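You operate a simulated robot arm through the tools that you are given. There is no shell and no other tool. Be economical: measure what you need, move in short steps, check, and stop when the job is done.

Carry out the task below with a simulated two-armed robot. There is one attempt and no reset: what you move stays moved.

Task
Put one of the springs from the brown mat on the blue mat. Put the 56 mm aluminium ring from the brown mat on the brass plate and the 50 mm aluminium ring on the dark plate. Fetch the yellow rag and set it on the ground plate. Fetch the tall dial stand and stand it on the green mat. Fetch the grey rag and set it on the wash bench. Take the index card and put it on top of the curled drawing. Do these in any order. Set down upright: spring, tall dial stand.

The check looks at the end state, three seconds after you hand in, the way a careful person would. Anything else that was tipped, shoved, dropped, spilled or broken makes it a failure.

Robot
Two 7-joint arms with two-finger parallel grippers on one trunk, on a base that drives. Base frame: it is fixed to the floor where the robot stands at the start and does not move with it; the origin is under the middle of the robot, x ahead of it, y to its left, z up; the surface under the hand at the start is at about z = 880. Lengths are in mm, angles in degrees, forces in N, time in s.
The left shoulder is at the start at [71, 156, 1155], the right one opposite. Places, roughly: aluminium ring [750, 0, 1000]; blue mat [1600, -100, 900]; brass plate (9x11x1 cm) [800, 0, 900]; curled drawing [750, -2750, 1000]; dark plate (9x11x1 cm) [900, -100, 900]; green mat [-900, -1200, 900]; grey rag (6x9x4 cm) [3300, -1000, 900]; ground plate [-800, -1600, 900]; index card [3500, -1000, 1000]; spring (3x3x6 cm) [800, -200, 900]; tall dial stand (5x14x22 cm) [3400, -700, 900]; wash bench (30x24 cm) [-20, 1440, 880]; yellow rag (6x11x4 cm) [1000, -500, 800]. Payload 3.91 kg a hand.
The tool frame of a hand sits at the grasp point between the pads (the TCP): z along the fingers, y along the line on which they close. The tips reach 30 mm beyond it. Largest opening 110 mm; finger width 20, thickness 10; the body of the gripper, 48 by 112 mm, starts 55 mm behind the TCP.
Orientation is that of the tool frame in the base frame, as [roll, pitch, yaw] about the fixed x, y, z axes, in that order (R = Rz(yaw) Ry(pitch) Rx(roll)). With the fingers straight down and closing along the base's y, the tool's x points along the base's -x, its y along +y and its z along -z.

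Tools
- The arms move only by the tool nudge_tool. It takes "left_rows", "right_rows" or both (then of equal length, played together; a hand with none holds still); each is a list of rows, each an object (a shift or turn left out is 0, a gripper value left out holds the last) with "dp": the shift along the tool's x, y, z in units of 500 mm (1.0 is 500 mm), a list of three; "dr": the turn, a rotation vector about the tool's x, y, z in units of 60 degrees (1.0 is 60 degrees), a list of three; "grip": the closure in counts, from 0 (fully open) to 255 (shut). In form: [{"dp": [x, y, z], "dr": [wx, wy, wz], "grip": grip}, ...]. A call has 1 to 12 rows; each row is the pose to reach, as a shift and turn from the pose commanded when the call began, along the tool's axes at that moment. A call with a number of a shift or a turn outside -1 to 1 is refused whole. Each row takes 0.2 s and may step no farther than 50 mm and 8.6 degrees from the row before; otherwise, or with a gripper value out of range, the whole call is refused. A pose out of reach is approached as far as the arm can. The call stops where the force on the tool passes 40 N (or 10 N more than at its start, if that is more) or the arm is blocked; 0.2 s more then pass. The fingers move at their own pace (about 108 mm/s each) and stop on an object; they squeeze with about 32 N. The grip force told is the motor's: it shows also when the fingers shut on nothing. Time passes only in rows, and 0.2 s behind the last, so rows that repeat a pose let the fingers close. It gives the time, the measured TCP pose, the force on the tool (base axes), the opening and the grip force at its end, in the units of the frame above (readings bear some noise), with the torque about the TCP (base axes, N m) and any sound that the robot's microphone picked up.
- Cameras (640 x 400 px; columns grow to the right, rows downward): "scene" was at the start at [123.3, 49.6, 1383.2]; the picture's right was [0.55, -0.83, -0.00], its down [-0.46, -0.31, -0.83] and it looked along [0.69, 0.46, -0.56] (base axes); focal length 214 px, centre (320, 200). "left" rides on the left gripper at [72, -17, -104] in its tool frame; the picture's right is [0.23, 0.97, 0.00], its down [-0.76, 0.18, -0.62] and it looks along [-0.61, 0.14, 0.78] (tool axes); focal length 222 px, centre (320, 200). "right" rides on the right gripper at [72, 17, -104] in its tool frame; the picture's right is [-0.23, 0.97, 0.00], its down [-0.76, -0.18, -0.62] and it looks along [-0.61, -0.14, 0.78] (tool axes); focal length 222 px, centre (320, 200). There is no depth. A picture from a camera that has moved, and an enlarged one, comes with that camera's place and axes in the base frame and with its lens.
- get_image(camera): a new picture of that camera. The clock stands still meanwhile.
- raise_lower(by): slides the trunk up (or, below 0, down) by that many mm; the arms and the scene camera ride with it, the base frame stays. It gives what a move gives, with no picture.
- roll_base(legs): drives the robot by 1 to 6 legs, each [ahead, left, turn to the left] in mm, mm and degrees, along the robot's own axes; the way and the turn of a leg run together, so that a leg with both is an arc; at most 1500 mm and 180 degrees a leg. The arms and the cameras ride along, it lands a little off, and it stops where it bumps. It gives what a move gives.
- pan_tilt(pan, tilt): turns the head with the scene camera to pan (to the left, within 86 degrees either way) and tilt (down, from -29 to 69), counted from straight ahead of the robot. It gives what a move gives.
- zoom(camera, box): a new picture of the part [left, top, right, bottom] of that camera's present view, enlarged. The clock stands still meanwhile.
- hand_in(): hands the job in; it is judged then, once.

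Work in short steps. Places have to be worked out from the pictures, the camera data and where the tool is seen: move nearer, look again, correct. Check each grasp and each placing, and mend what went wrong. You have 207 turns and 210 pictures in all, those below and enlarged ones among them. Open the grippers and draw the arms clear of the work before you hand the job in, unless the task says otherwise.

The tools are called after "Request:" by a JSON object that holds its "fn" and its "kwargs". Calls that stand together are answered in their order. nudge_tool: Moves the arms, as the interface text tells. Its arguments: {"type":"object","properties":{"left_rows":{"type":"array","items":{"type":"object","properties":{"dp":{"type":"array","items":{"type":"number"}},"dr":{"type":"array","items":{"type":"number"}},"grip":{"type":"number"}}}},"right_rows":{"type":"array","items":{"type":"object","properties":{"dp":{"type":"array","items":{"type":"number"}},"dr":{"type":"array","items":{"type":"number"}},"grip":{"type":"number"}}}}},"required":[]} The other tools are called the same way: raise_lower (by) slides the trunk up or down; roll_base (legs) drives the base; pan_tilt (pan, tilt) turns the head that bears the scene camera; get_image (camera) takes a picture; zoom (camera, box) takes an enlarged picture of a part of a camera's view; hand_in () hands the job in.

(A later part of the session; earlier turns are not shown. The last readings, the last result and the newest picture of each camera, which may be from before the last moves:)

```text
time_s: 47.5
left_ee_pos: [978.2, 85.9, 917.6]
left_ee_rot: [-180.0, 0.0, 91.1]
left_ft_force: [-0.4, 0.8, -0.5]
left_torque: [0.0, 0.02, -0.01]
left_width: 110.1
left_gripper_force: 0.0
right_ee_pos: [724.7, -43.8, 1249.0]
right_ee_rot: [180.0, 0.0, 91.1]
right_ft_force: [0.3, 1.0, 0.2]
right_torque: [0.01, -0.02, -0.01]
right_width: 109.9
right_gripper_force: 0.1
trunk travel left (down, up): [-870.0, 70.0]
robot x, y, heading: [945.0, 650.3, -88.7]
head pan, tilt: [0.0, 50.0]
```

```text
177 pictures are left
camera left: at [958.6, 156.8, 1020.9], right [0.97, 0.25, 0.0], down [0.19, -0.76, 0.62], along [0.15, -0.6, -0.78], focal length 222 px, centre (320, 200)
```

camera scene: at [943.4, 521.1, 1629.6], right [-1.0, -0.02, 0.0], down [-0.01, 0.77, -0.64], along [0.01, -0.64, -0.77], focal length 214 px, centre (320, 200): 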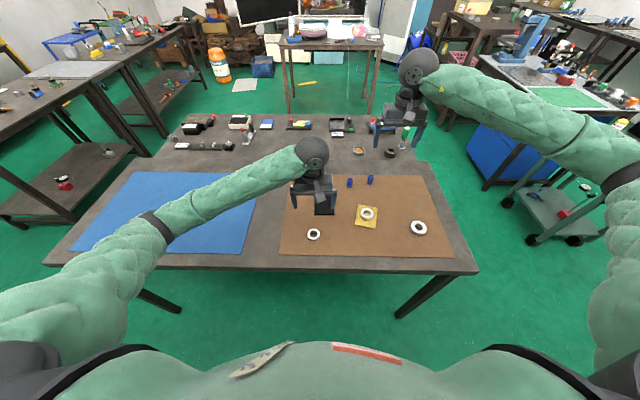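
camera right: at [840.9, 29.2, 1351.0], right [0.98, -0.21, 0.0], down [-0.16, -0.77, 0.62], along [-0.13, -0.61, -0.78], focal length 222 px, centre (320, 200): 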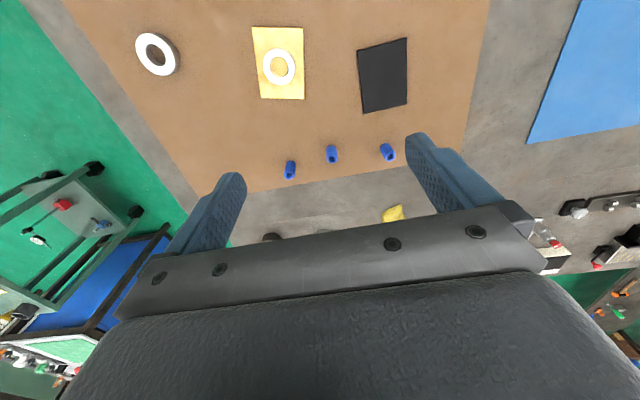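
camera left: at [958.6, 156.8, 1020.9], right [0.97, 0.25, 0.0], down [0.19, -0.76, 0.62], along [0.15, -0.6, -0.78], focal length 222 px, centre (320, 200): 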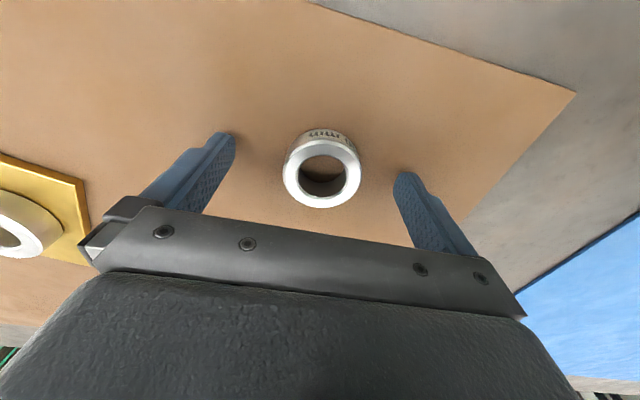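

Well aligned. I close, lift 90 mm and move over the dark plate (≈936,-70).

Request:
{"fn": "nudge_tool", "kwargs": {"left_rows": [{"grip": 255}, {"grip": 255}, {"grip": 255}, {"grip": 255}, {"dp": [0, 0, -0.09]}, {"dp": [0, 0, -0.18]}, {"dp": [-0.08, -0.022, -0.18]}, {"dp": [-0.16, -0.045, -0.18]}, {"dp": [-0.24, -0.067, -0.18]}, {"dp": [-0.308, -0.089, -0.18]}, {"dp": [-0.308, -0.089, -0.18]}]}}

Request:
{"fn": "get_image", "kwargs": {"camera": "left"}}

Request:
{"fn": "zoom", "kwargs": {"camera": "scene", "box": [260, 160, 400, 250]}}

```text
time_s: 49.9
left_ee_pos: [936.4, -68.3, 1010.7]
left_ee_rot: [179.9, 0.0, 91.1]
left_ft_force: [0.7, -0.1, -0.5]
left_torque: [0.01, 0.02, 0.03]
left_width: 48.5
left_gripper_force: 32.2
right_ee_pos: [726.4, -44.8, 1249.3]
right_ee_rot: [-179.9, -0.1, 91.1]
right_ft_force: [0.0, 0.6, -0.3]
right_torque: [-0.02, -0.01, -0.02]
right_width: 110.0
right_gripper_force: 0.0
trunk travel left (down, up): [-870.0, 70.0]
robot x, y, heading: [941.6, 647.5, -88.9]
head pan, tilt: [0.0, 50.0]
```

```text
176 pictures are left
camera left: at [917.6, 2.8, 1113.9], right [0.97, 0.25, 0.0], down [0.19, -0.76, 0.62], along [0.15, -0.6, -0.78], focal length 222 px, centre (320, 200)
```

left: 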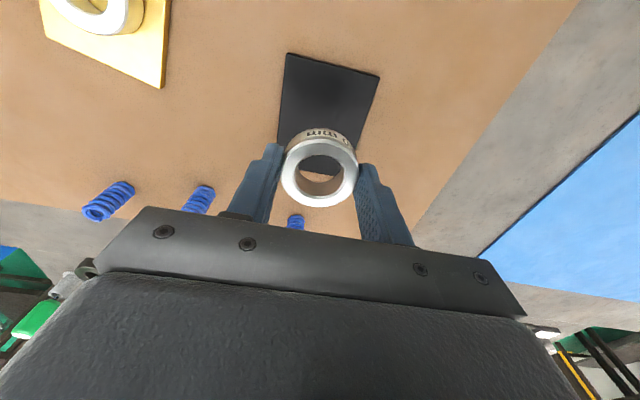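

```text
4.44 times, centred on (330, 205) of scene
camera zoom: at [945.3, 522.2, 1629.7], right [-1.0, -0.02, 0.0], down [-0.01, 0.77, -0.64], along [0.01, -0.64, -0.77], focal length 953 px, centre (276, 178)
```

zoom: 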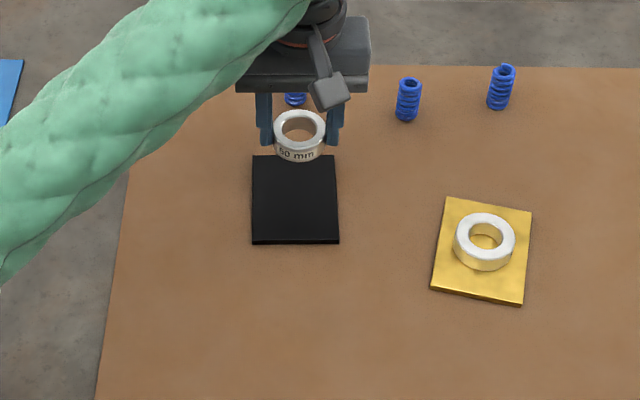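

Plate centre ≈(936,-71) from both cameras. I lower to z≈929, release and lift.

Request:
{"fn": "nudge_tool", "kwargs": {"left_rows": [{"dp": [-0.006, 0, 0.07]}, {"dp": [-0.006, 0, 0.13]}, {"dp": [-0.006, 0, 0.155]}, {"dp": [-0.006, 0, 0.164]}, {"dp": [-0.006, 0, 0.164], "grip": 0}, {"dp": [-0.006, 0, 0.164], "grip": 0}, {"dp": [-0.006, 0, 0.164], "grip": 0}, {"dp": [-0.006, 0, 0.08], "grip": 0}, {"dp": [-0.006, 0, 0.0], "grip": 0}, {"dp": [-0.006, 0, -0.08], "grip": 0}, {"dp": [-0.006, 0, -0.08], "grip": 0}]}}

Request:
{"fn": "get_image", "kwargs": {"camera": "left"}}

Request:
{"fn": "zoom", "kwargs": {"camera": "scene", "box": [260, 160, 400, 250]}}

```text
time_s: 52.2
left_ee_pos: [934.3, -70.4, 1050.5]
left_ee_rot: [179.9, 0.0, 91.1]
left_ft_force: [-0.5, 0.5, 0.1]
left_torque: [-0.01, -0.07, -0.03]
left_width: 109.8
left_gripper_force: 0.0
right_ee_pos: [724.8, -44.0, 1248.8]
right_ee_rot: [-179.9, 0.0, 91.1]
right_ft_force: [0.0, -0.2, 0.8]
right_torque: [0.04, 0.0, 0.02]
right_width: 110.1
right_gripper_force: 0.0
trunk travel left (down, up): [-870.0, 70.0]
robot x, y, heading: [942.4, 647.3, -89.0]
head pan, tilt: [0.0, 50.0]
```

```text
174 pictures are left
camera left: at [915.5, -0.3, 1154.0], right [0.97, 0.25, 0.0], down [0.19, -0.76, 0.62], along [0.15, -0.6, -0.78], focal length 222 px, centre (320, 200)
```

left: 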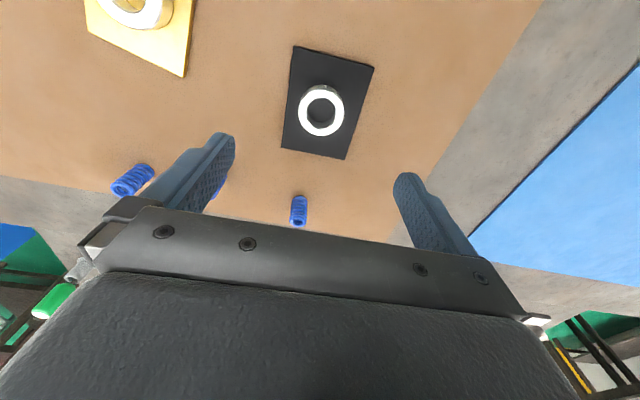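

```text
4.44 times, centred on (330, 205) of scene
camera zoom: at [943.7, 521.8, 1629.6], right [-1.0, -0.02, 0.0], down [-0.01, 0.77, -0.64], along [0.01, -0.64, -0.77], focal length 953 px, centre (276, 178)
```

zoom: 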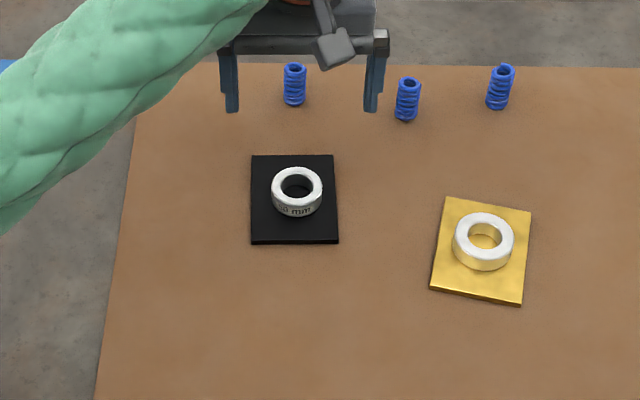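

Both rings placed. Spring nearest is at about (936,-205). I move the left hand over it at z≈1010 and look.

Request:
{"fn": "nudge_tool", "kwargs": {"left_rows": [{"dp": [-0.09, 0, 0]}, {"dp": [-0.18, 0, 0]}, {"dp": [-0.268, -0.001, 0.0]}, {"dp": [-0.268, -0.001, 0.07]}, {"dp": [-0.268, -0.001, 0.07]}]}}

Request:
{"fn": "get_image", "kwargs": {"camera": "left"}}

Request:
{"fn": "zoom", "kwargs": {"camera": "scene", "box": [260, 140, 400, 230]}}

```text
time_s: 53.5
left_ee_pos: [938.4, -203.8, 1015.6]
left_ee_rot: [-180.0, 0.0, 91.1]
left_ft_force: [-0.5, 0.3, 0.7]
left_torque: [0.0, 0.06, 0.01]
left_width: 110.2
left_gripper_force: 0.2
right_ee_pos: [724.8, -45.0, 1248.8]
right_ee_rot: [-180.0, 0.0, 91.0]
right_ft_force: [0.2, -1.1, -0.3]
right_torque: [-0.01, -0.01, 0.03]
right_width: 110.1
right_gripper_force: 0.1
trunk travel left (down, up): [-870.0, 70.0]
robot x, y, heading: [942.6, 645.7, -88.9]
head pan, tilt: [0.0, 50.0]
```

```text
172 pictures are left
camera left: at [919.5, -134.1, 1118.9], right [0.97, 0.25, 0.0], down [0.19, -0.76, 0.62], along [0.15, -0.6, -0.78], focal length 222 px, centre (320, 200)
```

left: 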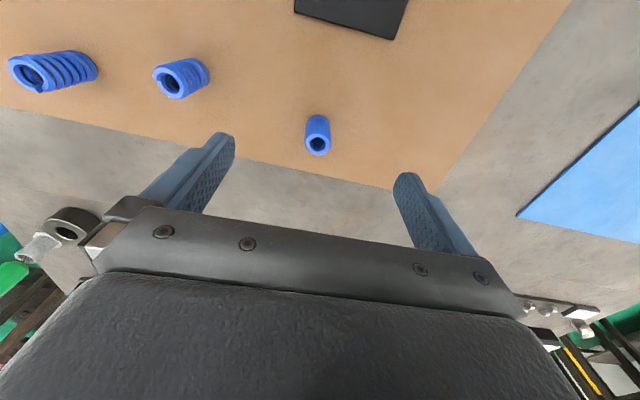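

```text
4.44 times, centred on (330, 185) of scene
camera zoom: at [944.4, 521.6, 1629.6], right [-1.0, -0.02, 0.0], down [-0.01, 0.77, -0.64], along [0.01, -0.64, -0.77], focal length 953 px, centre (276, 267)
```

zoom: 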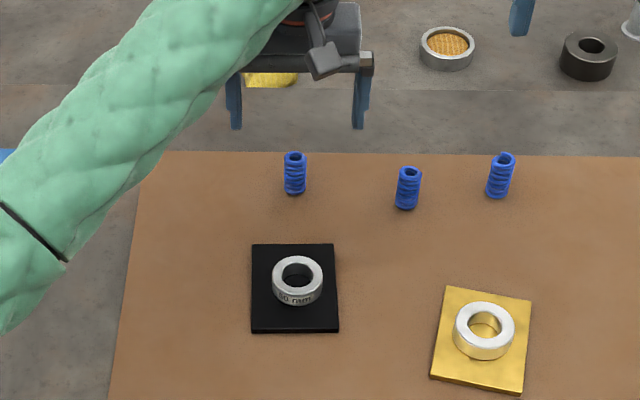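

Spring at (937,-210). I descend to z≈928 around it and close.

Request:
{"fn": "nudge_tool", "kwargs": {"left_rows": [{"dp": [-0.013, -0.002, 0.06]}, {"dp": [-0.013, -0.002, 0.12]}, {"dp": [-0.013, -0.002, 0.175]}, {"dp": [-0.013, -0.002, 0.175]}, {"dp": [-0.013, -0.002, 0.175], "grip": 255}, {"dp": [-0.013, -0.002, 0.175], "grip": 255}, {"dp": [-0.013, -0.002, 0.175], "grip": 255}, {"dp": [-0.013, -0.002, 0.175], "grip": 255}]}}

Request:
{"fn": "get_image", "kwargs": {"camera": "left"}}

```text
time_s: 55.2
left_ee_pos: [936.3, -211.3, 926.4]
left_ee_rot: [-180.0, 0.0, 91.1]
left_ft_force: [-1.1, 0.6, 0.1]
left_torque: [-0.02, 0.03, -0.02]
left_width: 23.6
left_gripper_force: 31.8
right_ee_pos: [725.7, -45.6, 1247.9]
right_ee_rot: [-179.9, 0.0, 91.1]
right_ft_force: [0.7, -0.5, 0.1]
right_torque: [0.01, 0.02, 0.01]
right_width: 109.7
right_gripper_force: 0.1
trunk travel left (down, up): [-870.0, 70.0]
robot x, y, heading: [943.1, 649.2, -89.0]
head pan, tilt: [0.0, 50.0]
```

```text
170 pictures are left
camera left: at [917.4, -140.5, 1030.4], right [0.97, 0.25, 0.0], down [0.19, -0.76, 0.62], along [0.15, -0.6, -0.78], focal length 222 px, centre (320, 200)
```

left: 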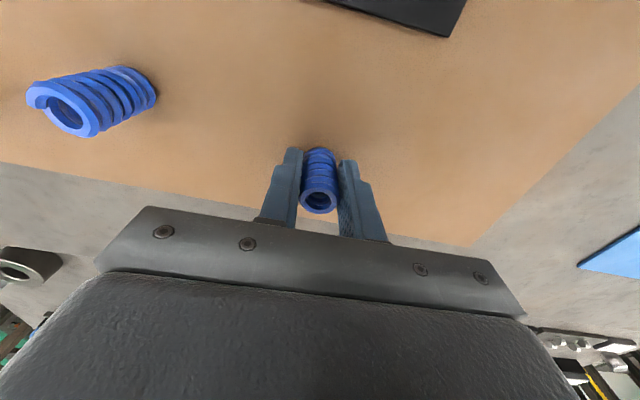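

Gripped (23.6 mm). I lift 95 mm and carry it over to the blue mat at about (1360,-60).

Request:
{"fn": "nudge_tool", "kwargs": {"left_rows": [{"dp": [0, 0, -0.095]}, {"dp": [0, 0, -0.19]}, {"dp": [0.028, 0.085, -0.19]}, {"dp": [0.057, 0.171, -0.19]}, {"dp": [0.085, 0.256, -0.19]}, {"dp": [0.114, 0.342, -0.19]}, {"dp": [0.142, 0.427, -0.19]}, {"dp": [0.17, 0.512, -0.19]}, {"dp": [0.199, 0.598, -0.19]}, {"dp": [0.227, 0.683, -0.19]}, {"dp": [0.256, 0.769, -0.19]}, {"dp": [0.284, 0.854, -0.19]}]}}

Request:
{"fn": "get_image", "kwargs": {"camera": "left"}}

Request:
{"fn": "get_image", "kwargs": {"camera": "scene"}}

```text
time_s: 57.9
left_ee_pos: [1360.5, -60.4, 1023.7]
left_ee_rot: [-179.9, 0.1, 91.0]
left_ft_force: [-0.1, -0.2, -0.3]
left_torque: [0.0, 0.01, 0.05]
left_width: 24.0
left_gripper_force: 31.8
right_ee_pos: [725.7, -43.6, 1249.8]
right_ee_rot: [-179.9, 0.0, 91.0]
right_ft_force: [1.0, 0.3, 0.8]
right_torque: [-0.01, 0.02, 0.0]
right_width: 110.0
right_gripper_force: 0.0
trunk travel left (down, up): [-870.0, 70.0]
robot x, y, heading: [941.5, 650.7, -89.3]
head pan, tilt: [0.0, 50.0]
```

```text
169 pictures are left
camera left: at [1342.8, 11.0, 1125.8], right [0.97, 0.24, 0.0], down [0.19, -0.76, 0.62], along [0.15, -0.6, -0.78], focal length 222 px, centre (320, 200)
```

left: 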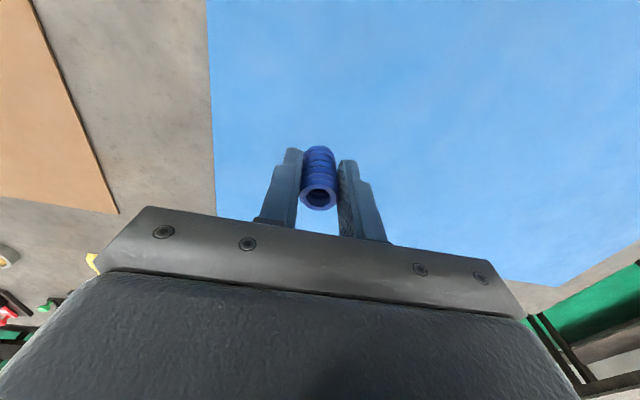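

```text
168 pictures are left
camera scene: at [946.4, 522.6, 1629.7], right [-1.0, -0.02, 0.0], down [-0.01, 0.77, -0.64], along [0.01, -0.64, -0.77], focal length 214 px, centre (320, 200)
```

scene: 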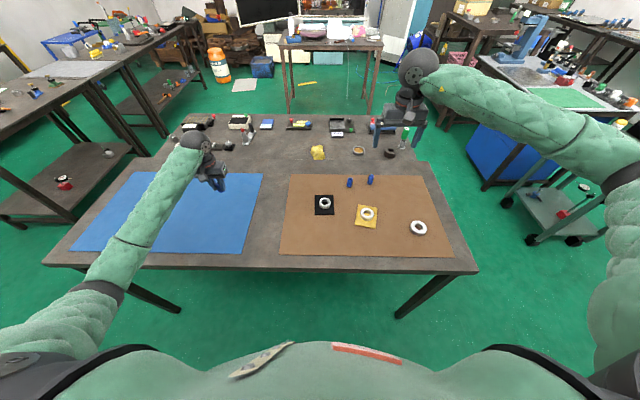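

Over the blue mat. I lower to the same height as grasped in small steps, opening there.

Request:
{"fn": "nudge_tool", "kwargs": {"left_rows": [{"dp": [0, 0, 0.09]}, {"dp": [0, 0, 0.16]}, {"dp": [0, 0, 0.185]}, {"dp": [0, 0, 0.193]}, {"dp": [0, 0, 0.193]}]}}

Request:
{"fn": "get_image", "kwargs": {"camera": "left"}}

Request:
{"fn": "zoom", "kwargs": {"camera": "scene", "box": [170, 130, 270, 210]}}

```text
time_s: 59.0
left_ee_pos: [1360.4, -61.0, 927.4]
left_ee_rot: [179.9, 0.2, 91.1]
left_ft_force: [7.2, -4.1, 29.3]
left_torque: [-0.24, -0.51, 0.04]
left_width: 24.0
left_gripper_force: 31.7
right_ee_pos: [724.8, -42.7, 1250.5]
right_ee_rot: [-180.0, -0.1, 91.1]
right_ft_force: [0.1, -0.1, -0.8]
right_torque: [-0.01, 0.01, 0.0]
right_width: 110.0
right_gripper_force: 0.1
trunk travel left (down, up): [-870.0, 70.0]
robot x, y, heading: [941.1, 649.0, -88.8]
head pan, tilt: [0.0, 50.0]
```

```text
167 pictures are left
camera left: at [1341.6, 9.7, 1031.4], right [0.97, 0.25, 0.0], down [0.19, -0.76, 0.63], along [0.15, -0.61, -0.78], focal length 222 px, centre (320, 200)
```

left: 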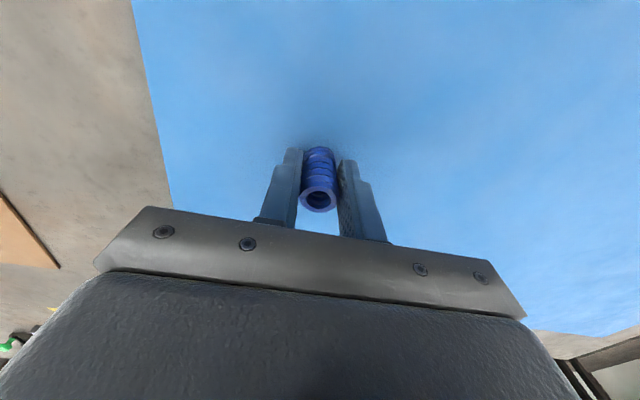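

```text
5.00 times, centred on (220, 170) of scene
camera zoom: at [943.6, 523.6, 1630.1], right [-1.0, -0.02, 0.0], down [-0.01, 0.77, -0.64], along [0.01, -0.64, -0.77], focal length 1072 px, centre (820, 350)
```

zoom: 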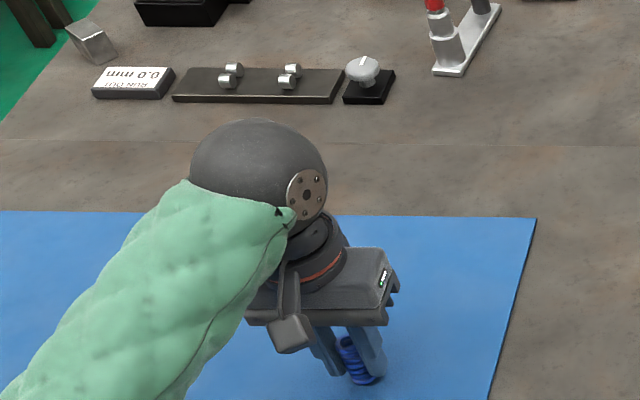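

It presses with 29 N, so it is down. I ease up 1 mm, open slowly, and lift.

Request:
{"fn": "nudge_tool", "kwargs": {"left_rows": [{"dp": [0, 0, -0.003]}, {"dp": [0, 0, -0.003], "grip": 200}, {"dp": [0, 0, -0.003], "grip": 100}, {"dp": [0, 0, -0.003], "grip": 0}, {"dp": [0, 0, -0.003], "grip": 0}, {"dp": [0, 0, -0.003], "grip": 0}, {"dp": [0, 0, -0.09], "grip": 0}, {"dp": [0, 0, -0.18], "grip": 0}, {"dp": [0, 0, -0.27], "grip": 0}, {"dp": [0, 0, -0.36], "grip": 0}]}}

Request:
{"fn": "get_image", "kwargs": {"camera": "left"}}

Request:
{"fn": "zoom", "kwargs": {"camera": "scene", "box": [170, 110, 270, 210]}}

```text
time_s: 61.2
left_ee_pos: [1360.7, -59.8, 1106.3]
left_ee_rot: [-179.8, 0.0, 91.0]
left_ft_force: [-1.4, -0.3, -0.2]
left_torque: [0.01, 0.0, 0.01]
left_width: 110.1
left_gripper_force: 0.1
right_ee_pos: [724.9, -44.9, 1249.0]
right_ee_rot: [-180.0, 0.0, 91.0]
right_ft_force: [-0.4, -0.3, -0.1]
right_torque: [-0.01, 0.01, -0.01]
right_width: 110.1
right_gripper_force: 0.1
trunk travel left (down, up): [-870.0, 70.0]
robot x, y, heading: [943.0, 649.7, -89.0]
head pan, tilt: [0.0, 50.0]
```

```text
165 pictures are left
camera left: at [1343.0, 10.9, 1209.7], right [0.97, 0.25, 0.0], down [0.19, -0.76, 0.62], along [0.15, -0.6, -0.78], focal length 222 px, centre (320, 200)
```

left: 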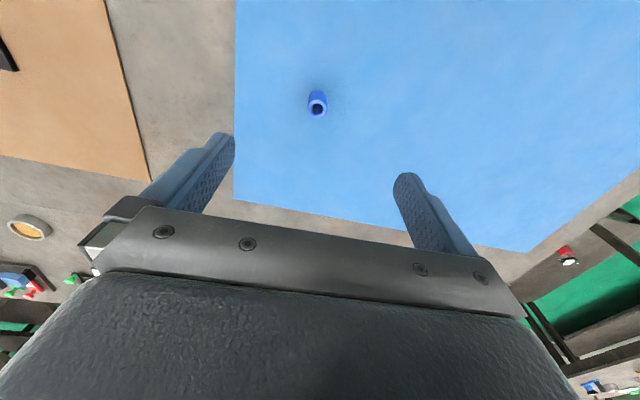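

```text
4.00 times, centred on (220, 160) of scene
camera zoom: at [945.0, 522.2, 1629.5], right [-1.0, -0.02, 0.0], down [-0.01, 0.77, -0.64], along [0.01, -0.64, -0.77], focal length 858 px, centre (720, 360)
```

zoom: 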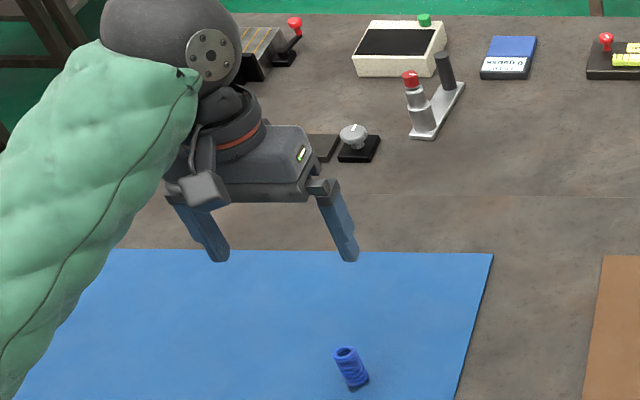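

Spring stands on the blue mat. Now I raise and retract both hands, then drive back around the west end of the table towards the south side for the yellow rag.

Request:
{"fn": "nudge_tool", "kwargs": {"left_rows": [{"dp": [0, 0, -0.09]}, {"dp": [0.03, -0.04, -0.16]}, {"dp": [0.06, -0.1, -0.23]}, {"dp": [0.1, -0.15, -0.3]}, {"dp": [0.14, -0.2, -0.37]}, {"dp": [0.17, -0.25, -0.44]}, {"dp": [0.2, -0.3, -0.5]}, {"dp": [0.2, -0.3, -0.5]}], "right_rows": [{"dp": [0, 0, -0.05]}, {"dp": [0.02, 0, -0.1]}, {"dp": [0.04, 0, -0.15]}, {"dp": [0.06, 0, -0.2]}, {"dp": [0.08, 0, -0.2]}, {"dp": [0.1, 0, -0.2]}, {"dp": [0.12, 0, -0.2]}, {"dp": [0.14, 0, -0.2]}]}}

Request:
{"fn": "roll_base", "kwargs": {"legs": [[0, -1100, -1], [535, 0, 0], [0, 0, 90]]}}

Request:
{"fn": "pan_tilt", "kwargs": {"pan": -60, "tilt": 35}}

Request:
{"fn": "get_image", "kwargs": {"camera": "scene"}}

```text
time_s: 63.0
left_ee_pos: [1209.6, 34.5, 1355.8]
left_ee_rot: [180.0, 0.0, 91.1]
left_ft_force: [0.7, -1.0, 0.2]
left_torque: [-0.03, 0.0, 0.02]
left_width: 110.1
left_gripper_force: 0.0
right_ee_pos: [724.7, 25.5, 1348.2]
right_ee_rot: [179.9, 0.0, 91.1]
right_ft_force: [-0.5, 0.4, 0.0]
right_torque: [0.03, 0.02, 0.0]
right_width: 110.1
right_gripper_force: 0.0
trunk travel left (down, up): [-870.0, 70.0]
robot x, y, heading: [943.9, 648.1, -88.9]
head pan, tilt: [0.0, 50.0]
```

```text
time_s: 75.1
left_ee_pos: [487.4, 366.2, 1355.3]
left_ee_rot: [179.9, 0.0, -179.2]
left_ft_force: [-0.3, 0.3, 0.6]
left_torque: [0.0, -0.01, -0.01]
left_width: 110.0
left_gripper_force: 0.0
right_ee_pos: [493.8, -118.8, 1348.7]
right_ee_rot: [180.0, 0.0, -179.1]
right_ft_force: [0.1, 0.6, -0.1]
right_torque: [0.0, -0.02, -0.02]
right_width: 110.1
right_gripper_force: 0.0
trunk travel left (down, up): [-870.0, 70.0]
robot x, y, heading: [-127.0, 106.4, 1.0]
head pan, tilt: [0.0, 50.0]
```

```text
time_s: 76.4
left_ee_pos: [487.1, 365.1, 1356.4]
left_ee_rot: [-180.0, 0.0, -179.2]
left_ft_force: [-0.2, 0.0, 0.1]
left_torque: [-0.01, -0.01, -0.01]
left_width: 110.2
left_gripper_force: 0.0
right_ee_pos: [495.1, -118.9, 1347.4]
right_ee_rot: [180.0, 0.0, -179.2]
right_ft_force: [0.0, 0.4, -0.2]
right_torque: [0.03, -0.01, 0.0]
right_width: 110.0
right_gripper_force: 0.1
trunk travel left (down, up): [-870.0, 70.0]
robot x, y, heading: [-128.6, 107.0, 0.9]
head pan, tilt: [-60.0, 35.0]
```

```text
163 pictures are left
camera scene: at [-33.8, 28.9, 1651.3], right [-0.86, -0.51, 0.0], down [-0.29, 0.49, -0.82], along [0.42, -0.7, -0.57], focal length 214 px, centre (320, 200)
```

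scene: 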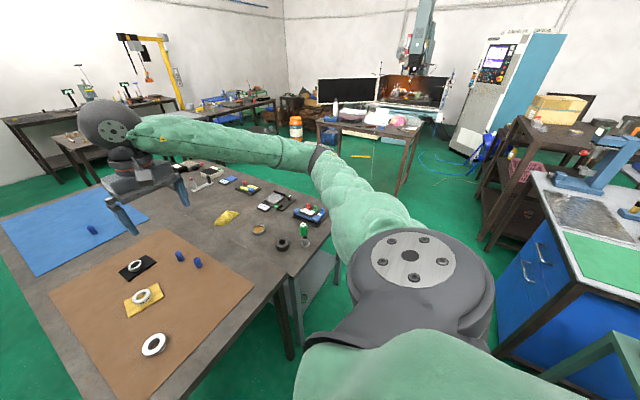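

The corridor south is clear (cabinet front at x≈-700). I slide right 1400, then ahead 1090, and turn left to face the table from the south.

Request:
{"fn": "roll_base", "kwargs": {"legs": [[0, 0, -1], [0, -1400, 0], [1090, 0, 0]]}}

Request:
{"fn": "pan_tilt", "kwargs": {"pan": 40, "tilt": 35}}

Request:
{"fn": "get_image", "kwargs": {"camera": "scene"}}

```text
time_s: 88.8
left_ee_pos: [1558.6, -1091.4, 1356.4]
left_ee_rot: [-180.0, 0.0, 177.6]
left_ft_force: [-0.3, -1.0, 0.9]
left_torque: [0.02, -0.02, 0.04]
left_width: 109.9
left_gripper_force: 0.1
right_ee_pos: [1537.4, -1575.0, 1348.9]
right_ee_rot: [-179.9, 0.0, 177.5]
right_ft_force: [0.6, 0.6, 0.2]
right_torque: [0.03, -0.03, 0.0]
right_width: 109.7
right_gripper_force: 0.1
trunk travel left (down, up): [-870.0, 70.0]
robot x, y, heading: [929.4, -1318.0, -2.5]
head pan, tilt: [-60.0, 35.0]
```

```text
time_s: 90.5
left_ee_pos: [1559.1, -1090.6, 1355.1]
left_ee_rot: [-180.0, 0.0, 177.6]
left_ft_force: [0.0, -0.5, 0.9]
left_torque: [0.01, -0.02, 0.02]
left_width: 110.3
left_gripper_force: 0.0
right_ee_pos: [1537.6, -1575.0, 1348.0]
right_ee_rot: [-180.0, 0.0, 177.6]
right_ft_force: [0.2, -0.3, -0.1]
right_torque: [0.01, 0.04, 0.01]
right_width: 110.1
right_gripper_force: 0.0
trunk travel left (down, up): [-870.0, 70.0]
robot x, y, heading: [932.2, -1317.3, -2.4]
head pan, tilt: [40.0, 35.0]
```

```text
162 pictures are left
camera scene: at [1047.8, -1265.7, 1651.3], right [0.61, -0.79, 0.0], down [-0.46, -0.35, -0.82], along [0.65, 0.5, -0.57], focal length 214 px, centre (320, 200)
```

scene: 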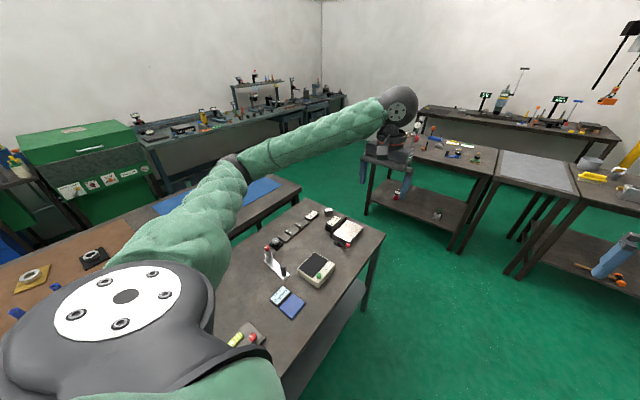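

Clear. I turn left 92° to face the table.

Request:
{"fn": "roll_base", "kwargs": {"legs": [[0, 0, 92.4]]}}

Request:
{"fn": "pan_tilt", "kwargs": {"pan": 0, "tilt": 45}}

Request:
{"fn": "get_image", "kwargs": {"camera": "scene"}}

```text
time_s: 94.8
left_ee_pos: [681.5, -694.7, 1355.2]
left_ee_rot: [-180.0, -0.1, -90.7]
left_ft_force: [0.0, 0.5, -0.7]
left_torque: [-0.03, 0.01, -0.01]
left_width: 110.1
left_gripper_force: 0.1
right_ee_pos: [1166.2, -701.0, 1348.3]
right_ee_rot: [-180.0, 0.0, -90.6]
right_ft_force: [0.2, 0.4, 0.0]
right_torque: [0.03, -0.01, -0.01]
right_width: 110.1
right_gripper_force: 0.1
trunk travel left (down, up): [-870.0, 70.0]
robot x, y, heading: [926.6, -1318.2, 89.4]
head pan, tilt: [40.0, 35.0]
```

```text
time_s: 95.9
left_ee_pos: [681.3, -695.0, 1356.1]
left_ee_rot: [180.0, 0.1, -90.6]
left_ft_force: [-0.4, 0.2, -0.2]
left_torque: [0.0, -0.02, -0.03]
left_width: 110.1
left_gripper_force: 0.0
right_ee_pos: [1166.9, -701.2, 1347.6]
right_ee_rot: [179.9, 0.0, -90.6]
right_ft_force: [-0.6, 0.2, 0.1]
right_torque: [0.01, 0.01, -0.02]
right_width: 109.5
right_gripper_force: 0.1
trunk travel left (down, up): [-870.0, 70.0]
robot x, y, heading: [928.5, -1318.1, 89.3]
head pan, tilt: [0.0, 45.0]
```

```text
161 pictures are left
camera scene: at [928.3, -1185.0, 1636.5], right [1.0, -0.01, 0.0], down [-0.01, -0.71, -0.71], along [0.01, 0.71, -0.71], focal length 214 px, centre (320, 200)
```

scene: 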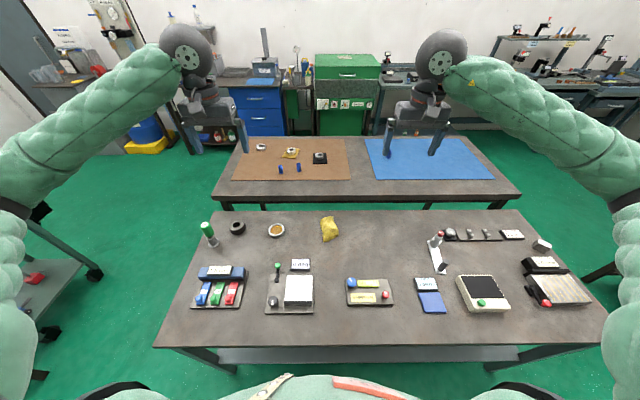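

Rays from both sides intersect at rag ≈(978,-550,805): this table is ~100 lower. I lower the trunk 100 and zoom on the rag.

Request:
{"fn": "zoom", "kwargs": {"camera": "scene", "box": [260, 200, 400, 320]}}

Request:
{"fn": "raise_lower", "kwargs": {"by": -100}}

Request:
{"fn": "nudge_tool", "kwargs": {"right_rows": [{"dp": [-0.03, 0.04, 0.06]}, {"dp": [-0.07, 0.08, 0.12]}, {"dp": [-0.11, 0.13, 0.18]}, {"dp": [-0.15, 0.18, 0.24]}, {"dp": [-0.19, 0.23, 0.3]}, {"dp": [-0.23, 0.28, 0.36]}, {"dp": [-0.27, 0.33, 0.42]}, {"dp": [-0.3, 0.375, 0.48]}, {"dp": [-0.3, 0.375, 0.48]}]}}

Request:
{"fn": "get_image", "kwargs": {"camera": "right"}}

```text
3.33 times, centred on (330, 260) of scene
camera zoom: at [928.3, -1185.0, 1636.5], right [1.0, -0.01, 0.0], down [-0.01, -0.71, -0.71], along [0.01, 0.71, -0.71], focal length 715 px, centre (287, 0)
```

zoom: 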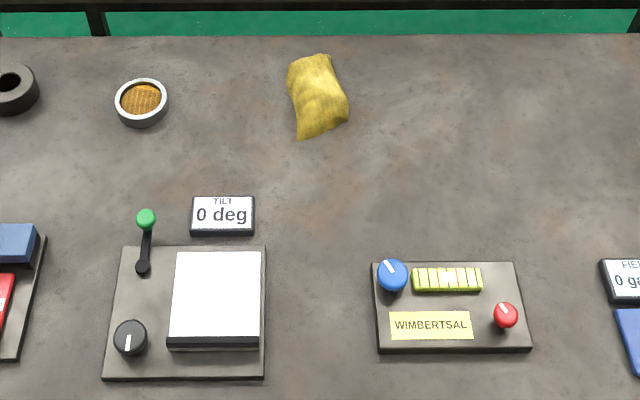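

```text
time_s: 97.2
left_ee_pos: [681.4, -696.1, 1255.3]
left_ee_rot: [179.9, -0.1, -90.6]
left_ft_force: [-0.9, 0.0, -0.2]
left_torque: [0.0, 0.0, 0.0]
left_width: 110.0
left_gripper_force: 0.0
right_ee_pos: [1166.3, -700.0, 1248.6]
right_ee_rot: [179.9, 0.0, -90.6]
right_ft_force: [-0.4, -0.1, 0.3]
right_torque: [0.0, 0.0, 0.01]
right_width: 110.2
right_gripper_force: 0.1
trunk travel left (down, up): [-770.0, 170.0]
robot x, y, heading: [928.8, -1317.8, 89.6]
head pan, tilt: [0.0, 45.0]
```

```text
time_s: 99.2
left_ee_pos: [682.8, -695.6, 1255.8]
left_ee_rot: [179.9, 0.0, -90.6]
left_ft_force: [0.6, -0.5, -0.7]
left_torque: [0.02, 0.02, 0.0]
left_width: 109.9
left_gripper_force: 0.0
right_ee_pos: [979.8, -548.4, 1009.3]
right_ee_rot: [-180.0, 0.0, -90.6]
right_ft_force: [-0.8, -0.8, -0.2]
right_torque: [0.01, 0.03, 0.01]
right_width: 110.2
right_gripper_force: 0.1
trunk travel left (down, up): [-770.0, 170.0]
robot x, y, heading: [927.9, -1315.4, 89.5]
head pan, tilt: [0.0, 45.0]
```

```text
159 pictures are left
camera right: at [961.7, -620.7, 1111.3], right [-0.97, 0.24, 0.0], down [0.19, 0.76, 0.62], along [0.15, 0.61, -0.78], focal length 222 px, centre (320, 200)
```

right: 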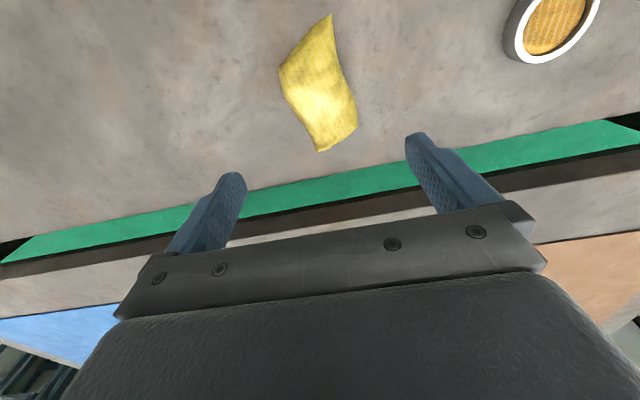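

Rag centre ≈(977,-558), long axis tilted ~15° from y. I turn the hand 15° and descend to z≈850.

Request:
{"fn": "nudge_tool", "kwargs": {"right_rows": [{"dp": [0.01, 0.003, 0.08], "dr": [0, 0, 0.13]}, {"dp": [0.02, 0.006, 0.16], "dr": [0, 0, 0.25]}, {"dp": [0.02, 0.006, 0.24], "dr": [0, 0, 0.25]}, {"dp": [0.02, 0.006, 0.318], "dr": [0, 0, 0.25]}, {"dp": [0.02, 0.006, 0.318], "dr": [0, 0, 0.25]}]}}

Request:
{"fn": "get_image", "kwargs": {"camera": "right"}}

Request:
{"fn": "zoom", "kwargs": {"camera": "scene", "box": [260, 180, 420, 290]}}

```text
time_s: 100.4
left_ee_pos: [681.3, -696.4, 1256.6]
left_ee_rot: [-180.0, 0.0, -90.7]
left_ft_force: [-0.6, -0.2, -0.8]
left_torque: [0.05, 0.0, 0.02]
left_width: 110.1
left_gripper_force: 0.2
right_ee_pos: [976.1, -559.4, 849.1]
right_ee_rot: [180.0, 0.1, -105.6]
right_ft_force: [0.3, -0.4, -0.6]
right_torque: [-0.01, -0.02, 0.0]
right_width: 110.1
right_gripper_force: 0.1
trunk travel left (down, up): [-770.0, 170.0]
robot x, y, heading: [928.5, -1316.5, 89.6]
head pan, tilt: [0.0, 45.0]
```

```text
158 pictures are left
camera right: at [940.1, -624.5, 952.0], right [-0.88, 0.48, 0.0], down [0.38, 0.69, 0.62], along [0.3, 0.55, -0.78], focal length 222 px, centre (320, 200)
```

right: 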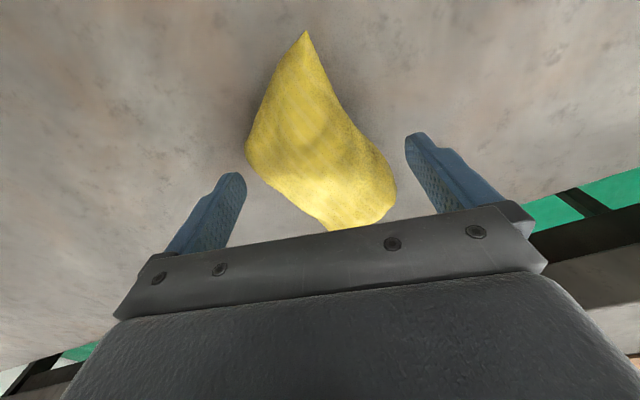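

```text
3.64 times, centred on (340, 235) of scene
camera zoom: at [928.1, -1185.6, 1536.6], right [1.0, -0.01, 0.0], down [-0.01, -0.71, -0.71], along [0.01, 0.71, -0.71], focal length 780 px, centre (247, 73)
```

zoom: 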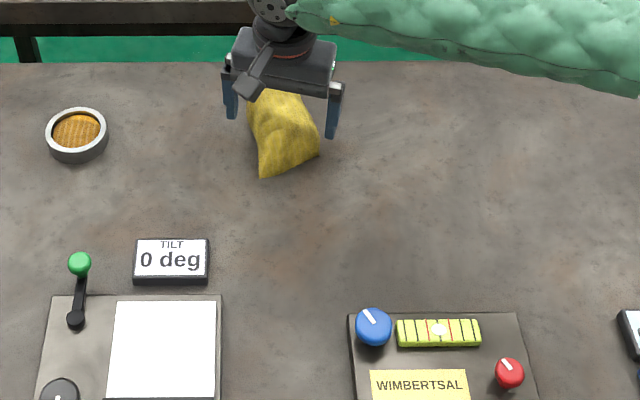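

The rag's long axis actually tilts the other way (~103°). I rise slightly, turn the hand 27° back and recenter at about (969,-550).

Request:
{"fn": "nudge_tool", "kwargs": {"right_rows": [{"dp": [-0.005, 0.006, -0.02], "dr": [0, 0, -0.12]}, {"dp": [-0.01, 0.012, -0.02], "dr": [0, 0, -0.24]}, {"dp": [-0.014, 0.018, -0.02], "dr": [0, 0, -0.36]}, {"dp": [-0.014, 0.018, -0.02], "dr": [0, 0, -0.45]}, {"dp": [-0.014, 0.018, 0.0], "dr": [0, 0, -0.45]}]}}

Request:
{"fn": "get_image", "kwargs": {"camera": "right"}}

Request:
{"fn": "zoom", "kwargs": {"camera": "scene", "box": [270, 180, 390, 260]}}

```text
time_s: 101.6
left_ee_pos: [680.9, -695.7, 1255.8]
left_ee_rot: [180.0, -0.1, -90.6]
left_ft_force: [0.1, 0.5, 0.1]
left_torque: [0.01, -0.02, 0.01]
left_width: 110.0
left_gripper_force: 0.0
right_ee_pos: [970.4, -549.9, 848.8]
right_ee_rot: [-180.0, -0.1, -78.5]
right_ft_force: [0.1, 1.5, 0.0]
right_torque: [0.06, 0.0, 0.01]
right_width: 109.9
right_gripper_force: 0.1
trunk travel left (down, up): [-770.0, 170.0]
robot x, y, heading: [927.5, -1319.2, 89.5]
head pan, tilt: [0.0, 45.0]
```

```text
156 pictures are left
camera right: at [967.2, -624.0, 951.6], right [-1.0, 0.03, 0.0], down [0.02, 0.78, 0.62], along [0.02, 0.62, -0.78], focal length 222 px, centre (320, 200)
```

right: 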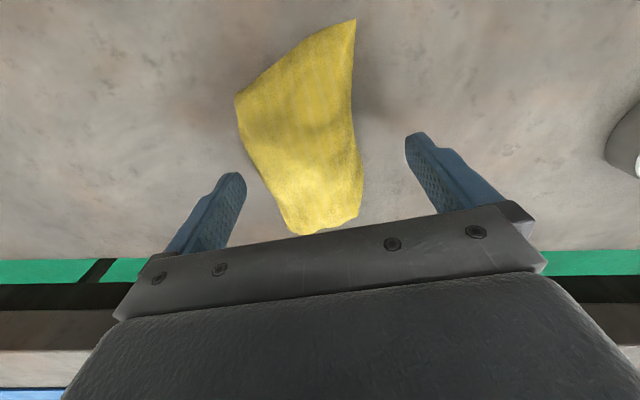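

```text
5.00 times, centred on (330, 220) of scene
camera zoom: at [928.2, -1184.6, 1536.4], right [1.0, -0.01, 0.0], down [-0.01, -0.71, -0.71], along [0.01, 0.71, -0.71], focal length 1072 px, centre (270, 100)
```

zoom: 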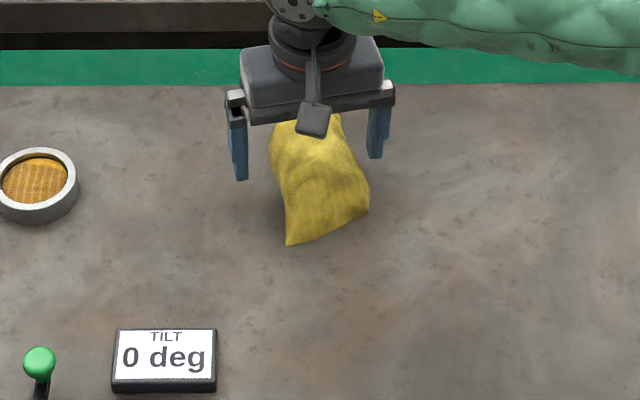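

Now aligned. Rag centre ≈(979,-570). I shift and descend gently to z≈815.

Request:
{"fn": "nudge_tool", "kwargs": {"right_rows": [{"dp": [0.043, -0.01, 0.0]}, {"dp": [0.043, -0.01, 0.03]}, {"dp": [0.043, -0.01, 0.05]}, {"dp": [0.043, -0.01, 0.06]}, {"dp": [0.043, -0.01, 0.068]}, {"dp": [0.043, -0.01, 0.068]}]}}

Request:
{"fn": "get_image", "kwargs": {"camera": "right"}}

Request:
{"fn": "zoom", "kwargs": {"camera": "scene", "box": [270, 180, 390, 260]}}

```text
time_s: 102.6
left_ee_pos: [682.2, -699.0, 1257.8]
left_ee_rot: [180.0, 0.1, -90.6]
left_ft_force: [0.1, -0.5, -0.7]
left_torque: [-0.03, 0.04, -0.01]
left_width: 110.1
left_gripper_force: 0.1
right_ee_pos: [979.3, -570.3, 829.7]
right_ee_rot: [179.9, 0.4, -78.6]
right_ft_force: [5.5, -28.3, 34.5]
right_torque: [-0.74, -2.25, -1.77]
right_width: 110.1
right_gripper_force: 0.0
trunk travel left (down, up): [-770.0, 170.0]
robot x, y, heading: [928.8, -1318.2, 89.5]
head pan, tilt: [0.0, 45.0]
stopped in row 4 (right hand): the force on the tool passed its limit at 49 N (the readings are from after the stop); the commanded pose is now the measured one
```

```text
154 pictures are left
camera right: at [976.2, -645.1, 932.5], right [-1.0, 0.03, 0.0], down [0.03, 0.78, 0.63], along [0.02, 0.63, -0.78], focal length 222 px, centre (320, 200)
```

right: 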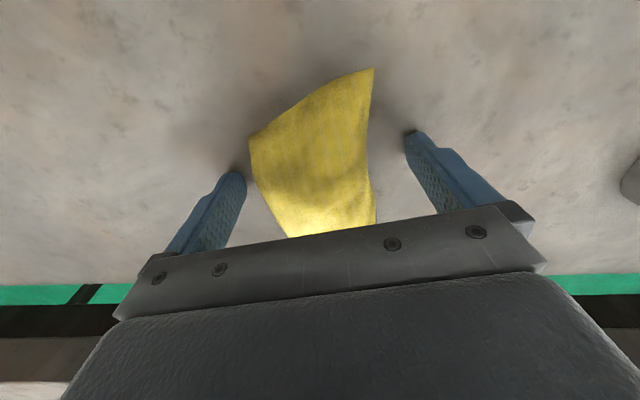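

```text
5.00 times, centred on (330, 220) of scene
camera zoom: at [928.5, -1189.1, 1537.3], right [1.0, -0.01, 0.0], down [-0.01, -0.71, -0.71], along [0.01, 0.71, -0.71], focal length 1072 px, centre (270, 100)
```

zoom: 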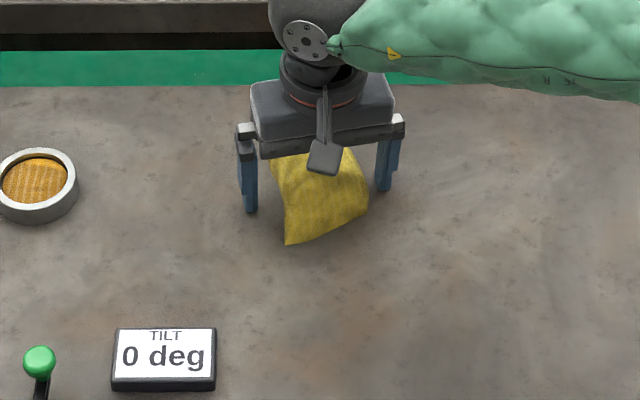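

Tips touch the table (surface ≈798). I lift 4 mm and close on the rag, then lift a bit.

Request:
{"fn": "nudge_tool", "kwargs": {"right_rows": [{"dp": [0.0, 0, -0.008]}, {"dp": [0, 0, -0.008], "grip": 255}, {"dp": [0, 0, -0.008], "grip": 255}, {"dp": [0, 0, -0.008], "grip": 255}, {"dp": [0, 0, -0.008], "grip": 255}, {"dp": [0, 0, -0.008], "grip": 255}, {"dp": [0, 0, -0.06], "grip": 255}, {"dp": [0, 0, -0.12], "grip": 255}, {"dp": [0, 0, -0.12], "grip": 255}]}}

Request:
{"fn": "get_image", "kwargs": {"camera": "right"}}

Request:
{"fn": "zoom", "kwargs": {"camera": "scene", "box": [270, 180, 390, 260]}}

```text
time_s: 104.6
left_ee_pos: [681.1, -695.5, 1256.8]
left_ee_rot: [180.0, -0.1, -90.6]
left_ft_force: [0.4, -0.2, -0.2]
left_torque: [-0.01, -0.02, 0.04]
left_width: 110.0
left_gripper_force: 0.1
right_ee_pos: [977.0, -567.4, 884.7]
right_ee_rot: [179.9, 0.3, -78.5]
right_ft_force: [0.0, -0.2, -1.0]
right_torque: [-0.02, 0.0, -0.03]
right_width: 58.4
right_gripper_force: 31.9
trunk travel left (down, up): [-770.0, 170.0]
robot x, y, heading: [925.3, -1321.7, 89.4]
head pan, tilt: [0.0, 45.0]
```

```text
152 pictures are left
camera right: at [975.8, -641.9, 987.9], right [-1.0, 0.03, 0.0], down [0.02, 0.78, 0.63], along [0.02, 0.63, -0.78], focal length 222 px, centre (320, 200)
```

right: 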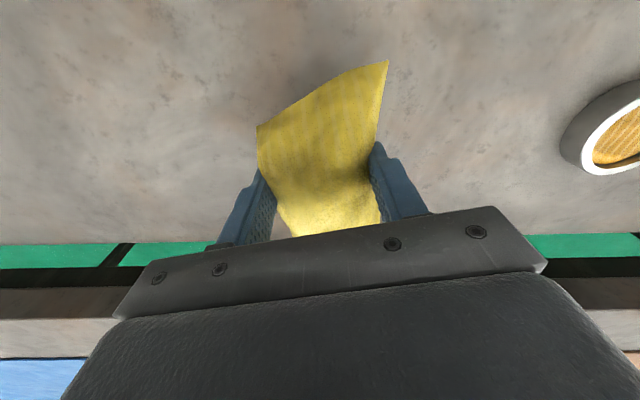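

```text
5.00 times, centred on (330, 220) of scene
camera zoom: at [928.2, -1184.5, 1536.4], right [1.0, -0.01, 0.0], down [-0.01, -0.71, -0.71], along [0.01, 0.71, -0.71], focal length 1072 px, centre (270, 100)
```

zoom: 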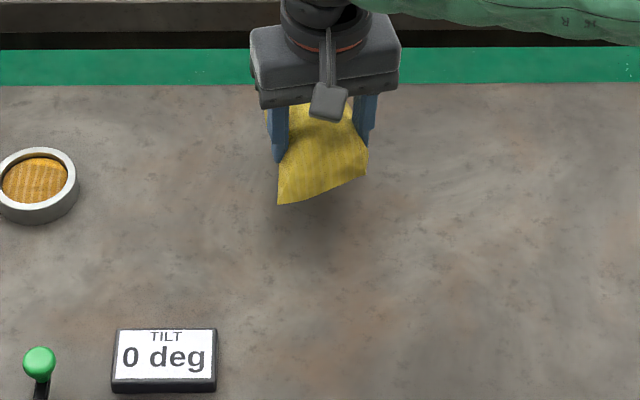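

Rag held (58 mm). I raise and retract the right hand, turn to face east, and look toward the east bench.

Request:
{"fn": "nudge_tool", "kwargs": {"right_rows": [{"dp": [0, 0, -0.09]}, {"dp": [0, 0, -0.18]}, {"dp": [0.05, -0.03, -0.27], "dr": [0, 0, 0.1]}, {"dp": [0.1, -0.06, -0.35], "dr": [0, 0, 0.2]}, {"dp": [0.14, -0.1, -0.43], "dr": [0, 0, 0.2]}, {"dp": [0.18, -0.14, -0.51], "dr": [0, 0, 0.2]}, {"dp": [0.22, -0.18, -0.59], "dr": [0, 0, 0.2]}, {"dp": [0.26, -0.22, -0.67], "dr": [0, 0, 0.2]}, {"dp": [0.3, -0.26, -0.72], "dr": [0, 0, 0.2]}]}}

Request:
{"fn": "roll_base", "kwargs": {"legs": [[-150, 0, 0], [0, 0, -89.5]]}}

Request:
{"fn": "pan_tilt", "kwargs": {"pan": 10, "tilt": 20}}

Request:
{"fn": "get_image", "kwargs": {"camera": "scene"}}

```text
refused: row 3 steps farther than a row can; nothing moved
```

```text
time_s: 108.0
left_ee_pos: [1151.1, -838.0, 1256.7]
left_ee_rot: [179.9, -0.1, -131.5]
left_ft_force: [1.9, -0.4, -0.4]
left_torque: [0.0, 0.06, 0.0]
left_width: 110.0
left_gripper_force: 0.1
right_ee_pos: [1451.2, -936.5, 885.8]
right_ee_rot: [179.2, 0.2, -119.1]
right_ft_force: [0.0, -0.5, -0.7]
right_torque: [-0.01, 0.01, -0.02]
right_width: 64.3
right_gripper_force: 32.2
trunk travel left (down, up): [-770.0, 170.0]
robot x, y, heading: [927.8, -1471.4, 48.5]
head pan, tilt: [0.0, 45.0]
heard: click
stopped in leg 2: the force on the tool passed its limit at 100 N (the readings are from after the stop); the commanded pose is now the measured one
```

```text
time_s: 108.9
left_ee_pos: [1148.8, -836.7, 1256.1]
left_ee_rot: [-180.0, 0.0, -131.5]
left_ft_force: [0.3, 0.2, 0.4]
left_torque: [0.0, 0.0, -0.02]
left_width: 109.8
left_gripper_force: 0.1
right_ee_pos: [1448.7, -934.6, 886.3]
right_ee_rot: [179.3, 0.1, -118.9]
right_ft_force: [0.2, 0.8, -1.5]
right_torque: [0.01, -0.01, 0.0]
right_width: 63.9
right_gripper_force: 32.1
trunk travel left (down, up): [-770.0, 170.0]
robot x, y, heading: [928.7, -1469.3, 48.3]
head pan, tilt: [10.0, 20.0]
```

```text
150 pictures are left
camera scene: at [1007.9, -1350.8, 1575.0], right [0.85, -0.52, 0.0], down [-0.18, -0.29, -0.94], along [0.49, 0.8, -0.34], focal length 214 px, centre (320, 200)
```

scene: 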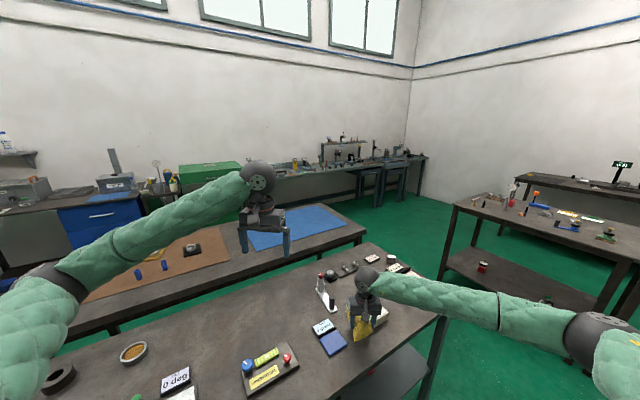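

The raise was refused but the base still turned, and the low hand struck something. I look closely at what was touched before moving.

Request:
{"fn": "pan_tilt", "kwargs": {"pan": -5, "tilt": 45}}

Request:
{"fn": "get_image", "kwargs": {"camera": "scene"}}

Request:
{"fn": "get_image", "kwargs": {"camera": "right"}}

```text
time_s: 109.8
left_ee_pos: [1148.7, -838.2, 1256.3]
left_ee_rot: [-180.0, 0.0, -131.5]
left_ft_force: [-0.2, 0.0, -0.9]
left_torque: [-0.01, 0.01, -0.04]
left_width: 110.1
left_gripper_force: 0.1
right_ee_pos: [1449.5, -935.0, 886.6]
right_ee_rot: [179.2, 0.2, -119.0]
right_ft_force: [-0.3, -0.1, -0.1]
right_torque: [0.0, -0.02, 0.0]
right_width: 63.4
right_gripper_force: 32.2
trunk travel left (down, up): [-770.0, 170.0]
robot x, y, heading: [929.3, -1467.0, 48.5]
head pan, tilt: [-5.0, 45.0]
```

```text
149 pictures are left
camera scene: at [1018.2, -1374.5, 1536.5], right [0.69, -0.73, 0.0], down [-0.51, -0.49, -0.71], along [0.51, 0.49, -0.71], focal length 214 px, centre (320, 200)
```

scene: 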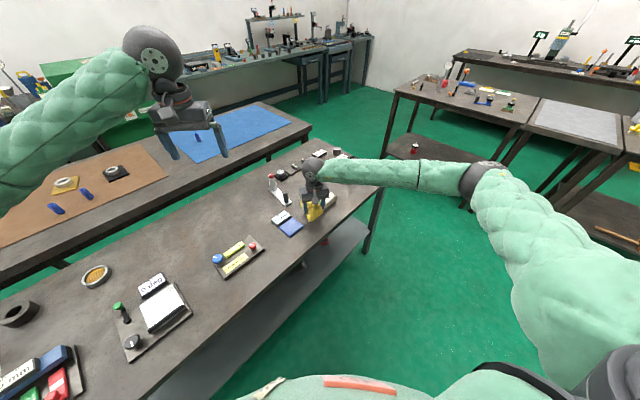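

```text
148 pictures are left
camera right: at [1399.8, -990.5, 989.2], right [-0.74, 0.67, 0.01], down [0.53, 0.57, 0.62], along [0.41, 0.47, -0.78], focal length 222 px, centre (320, 200)
```

right: 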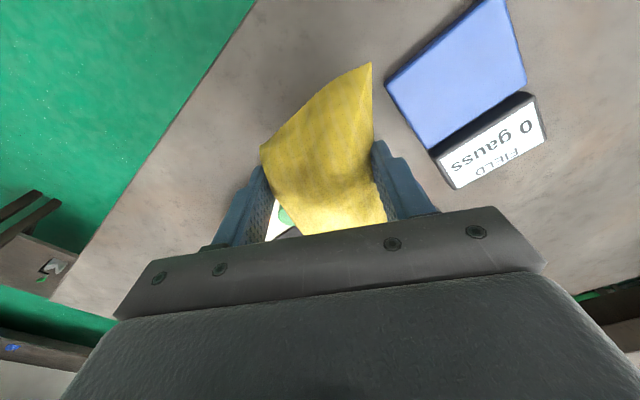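

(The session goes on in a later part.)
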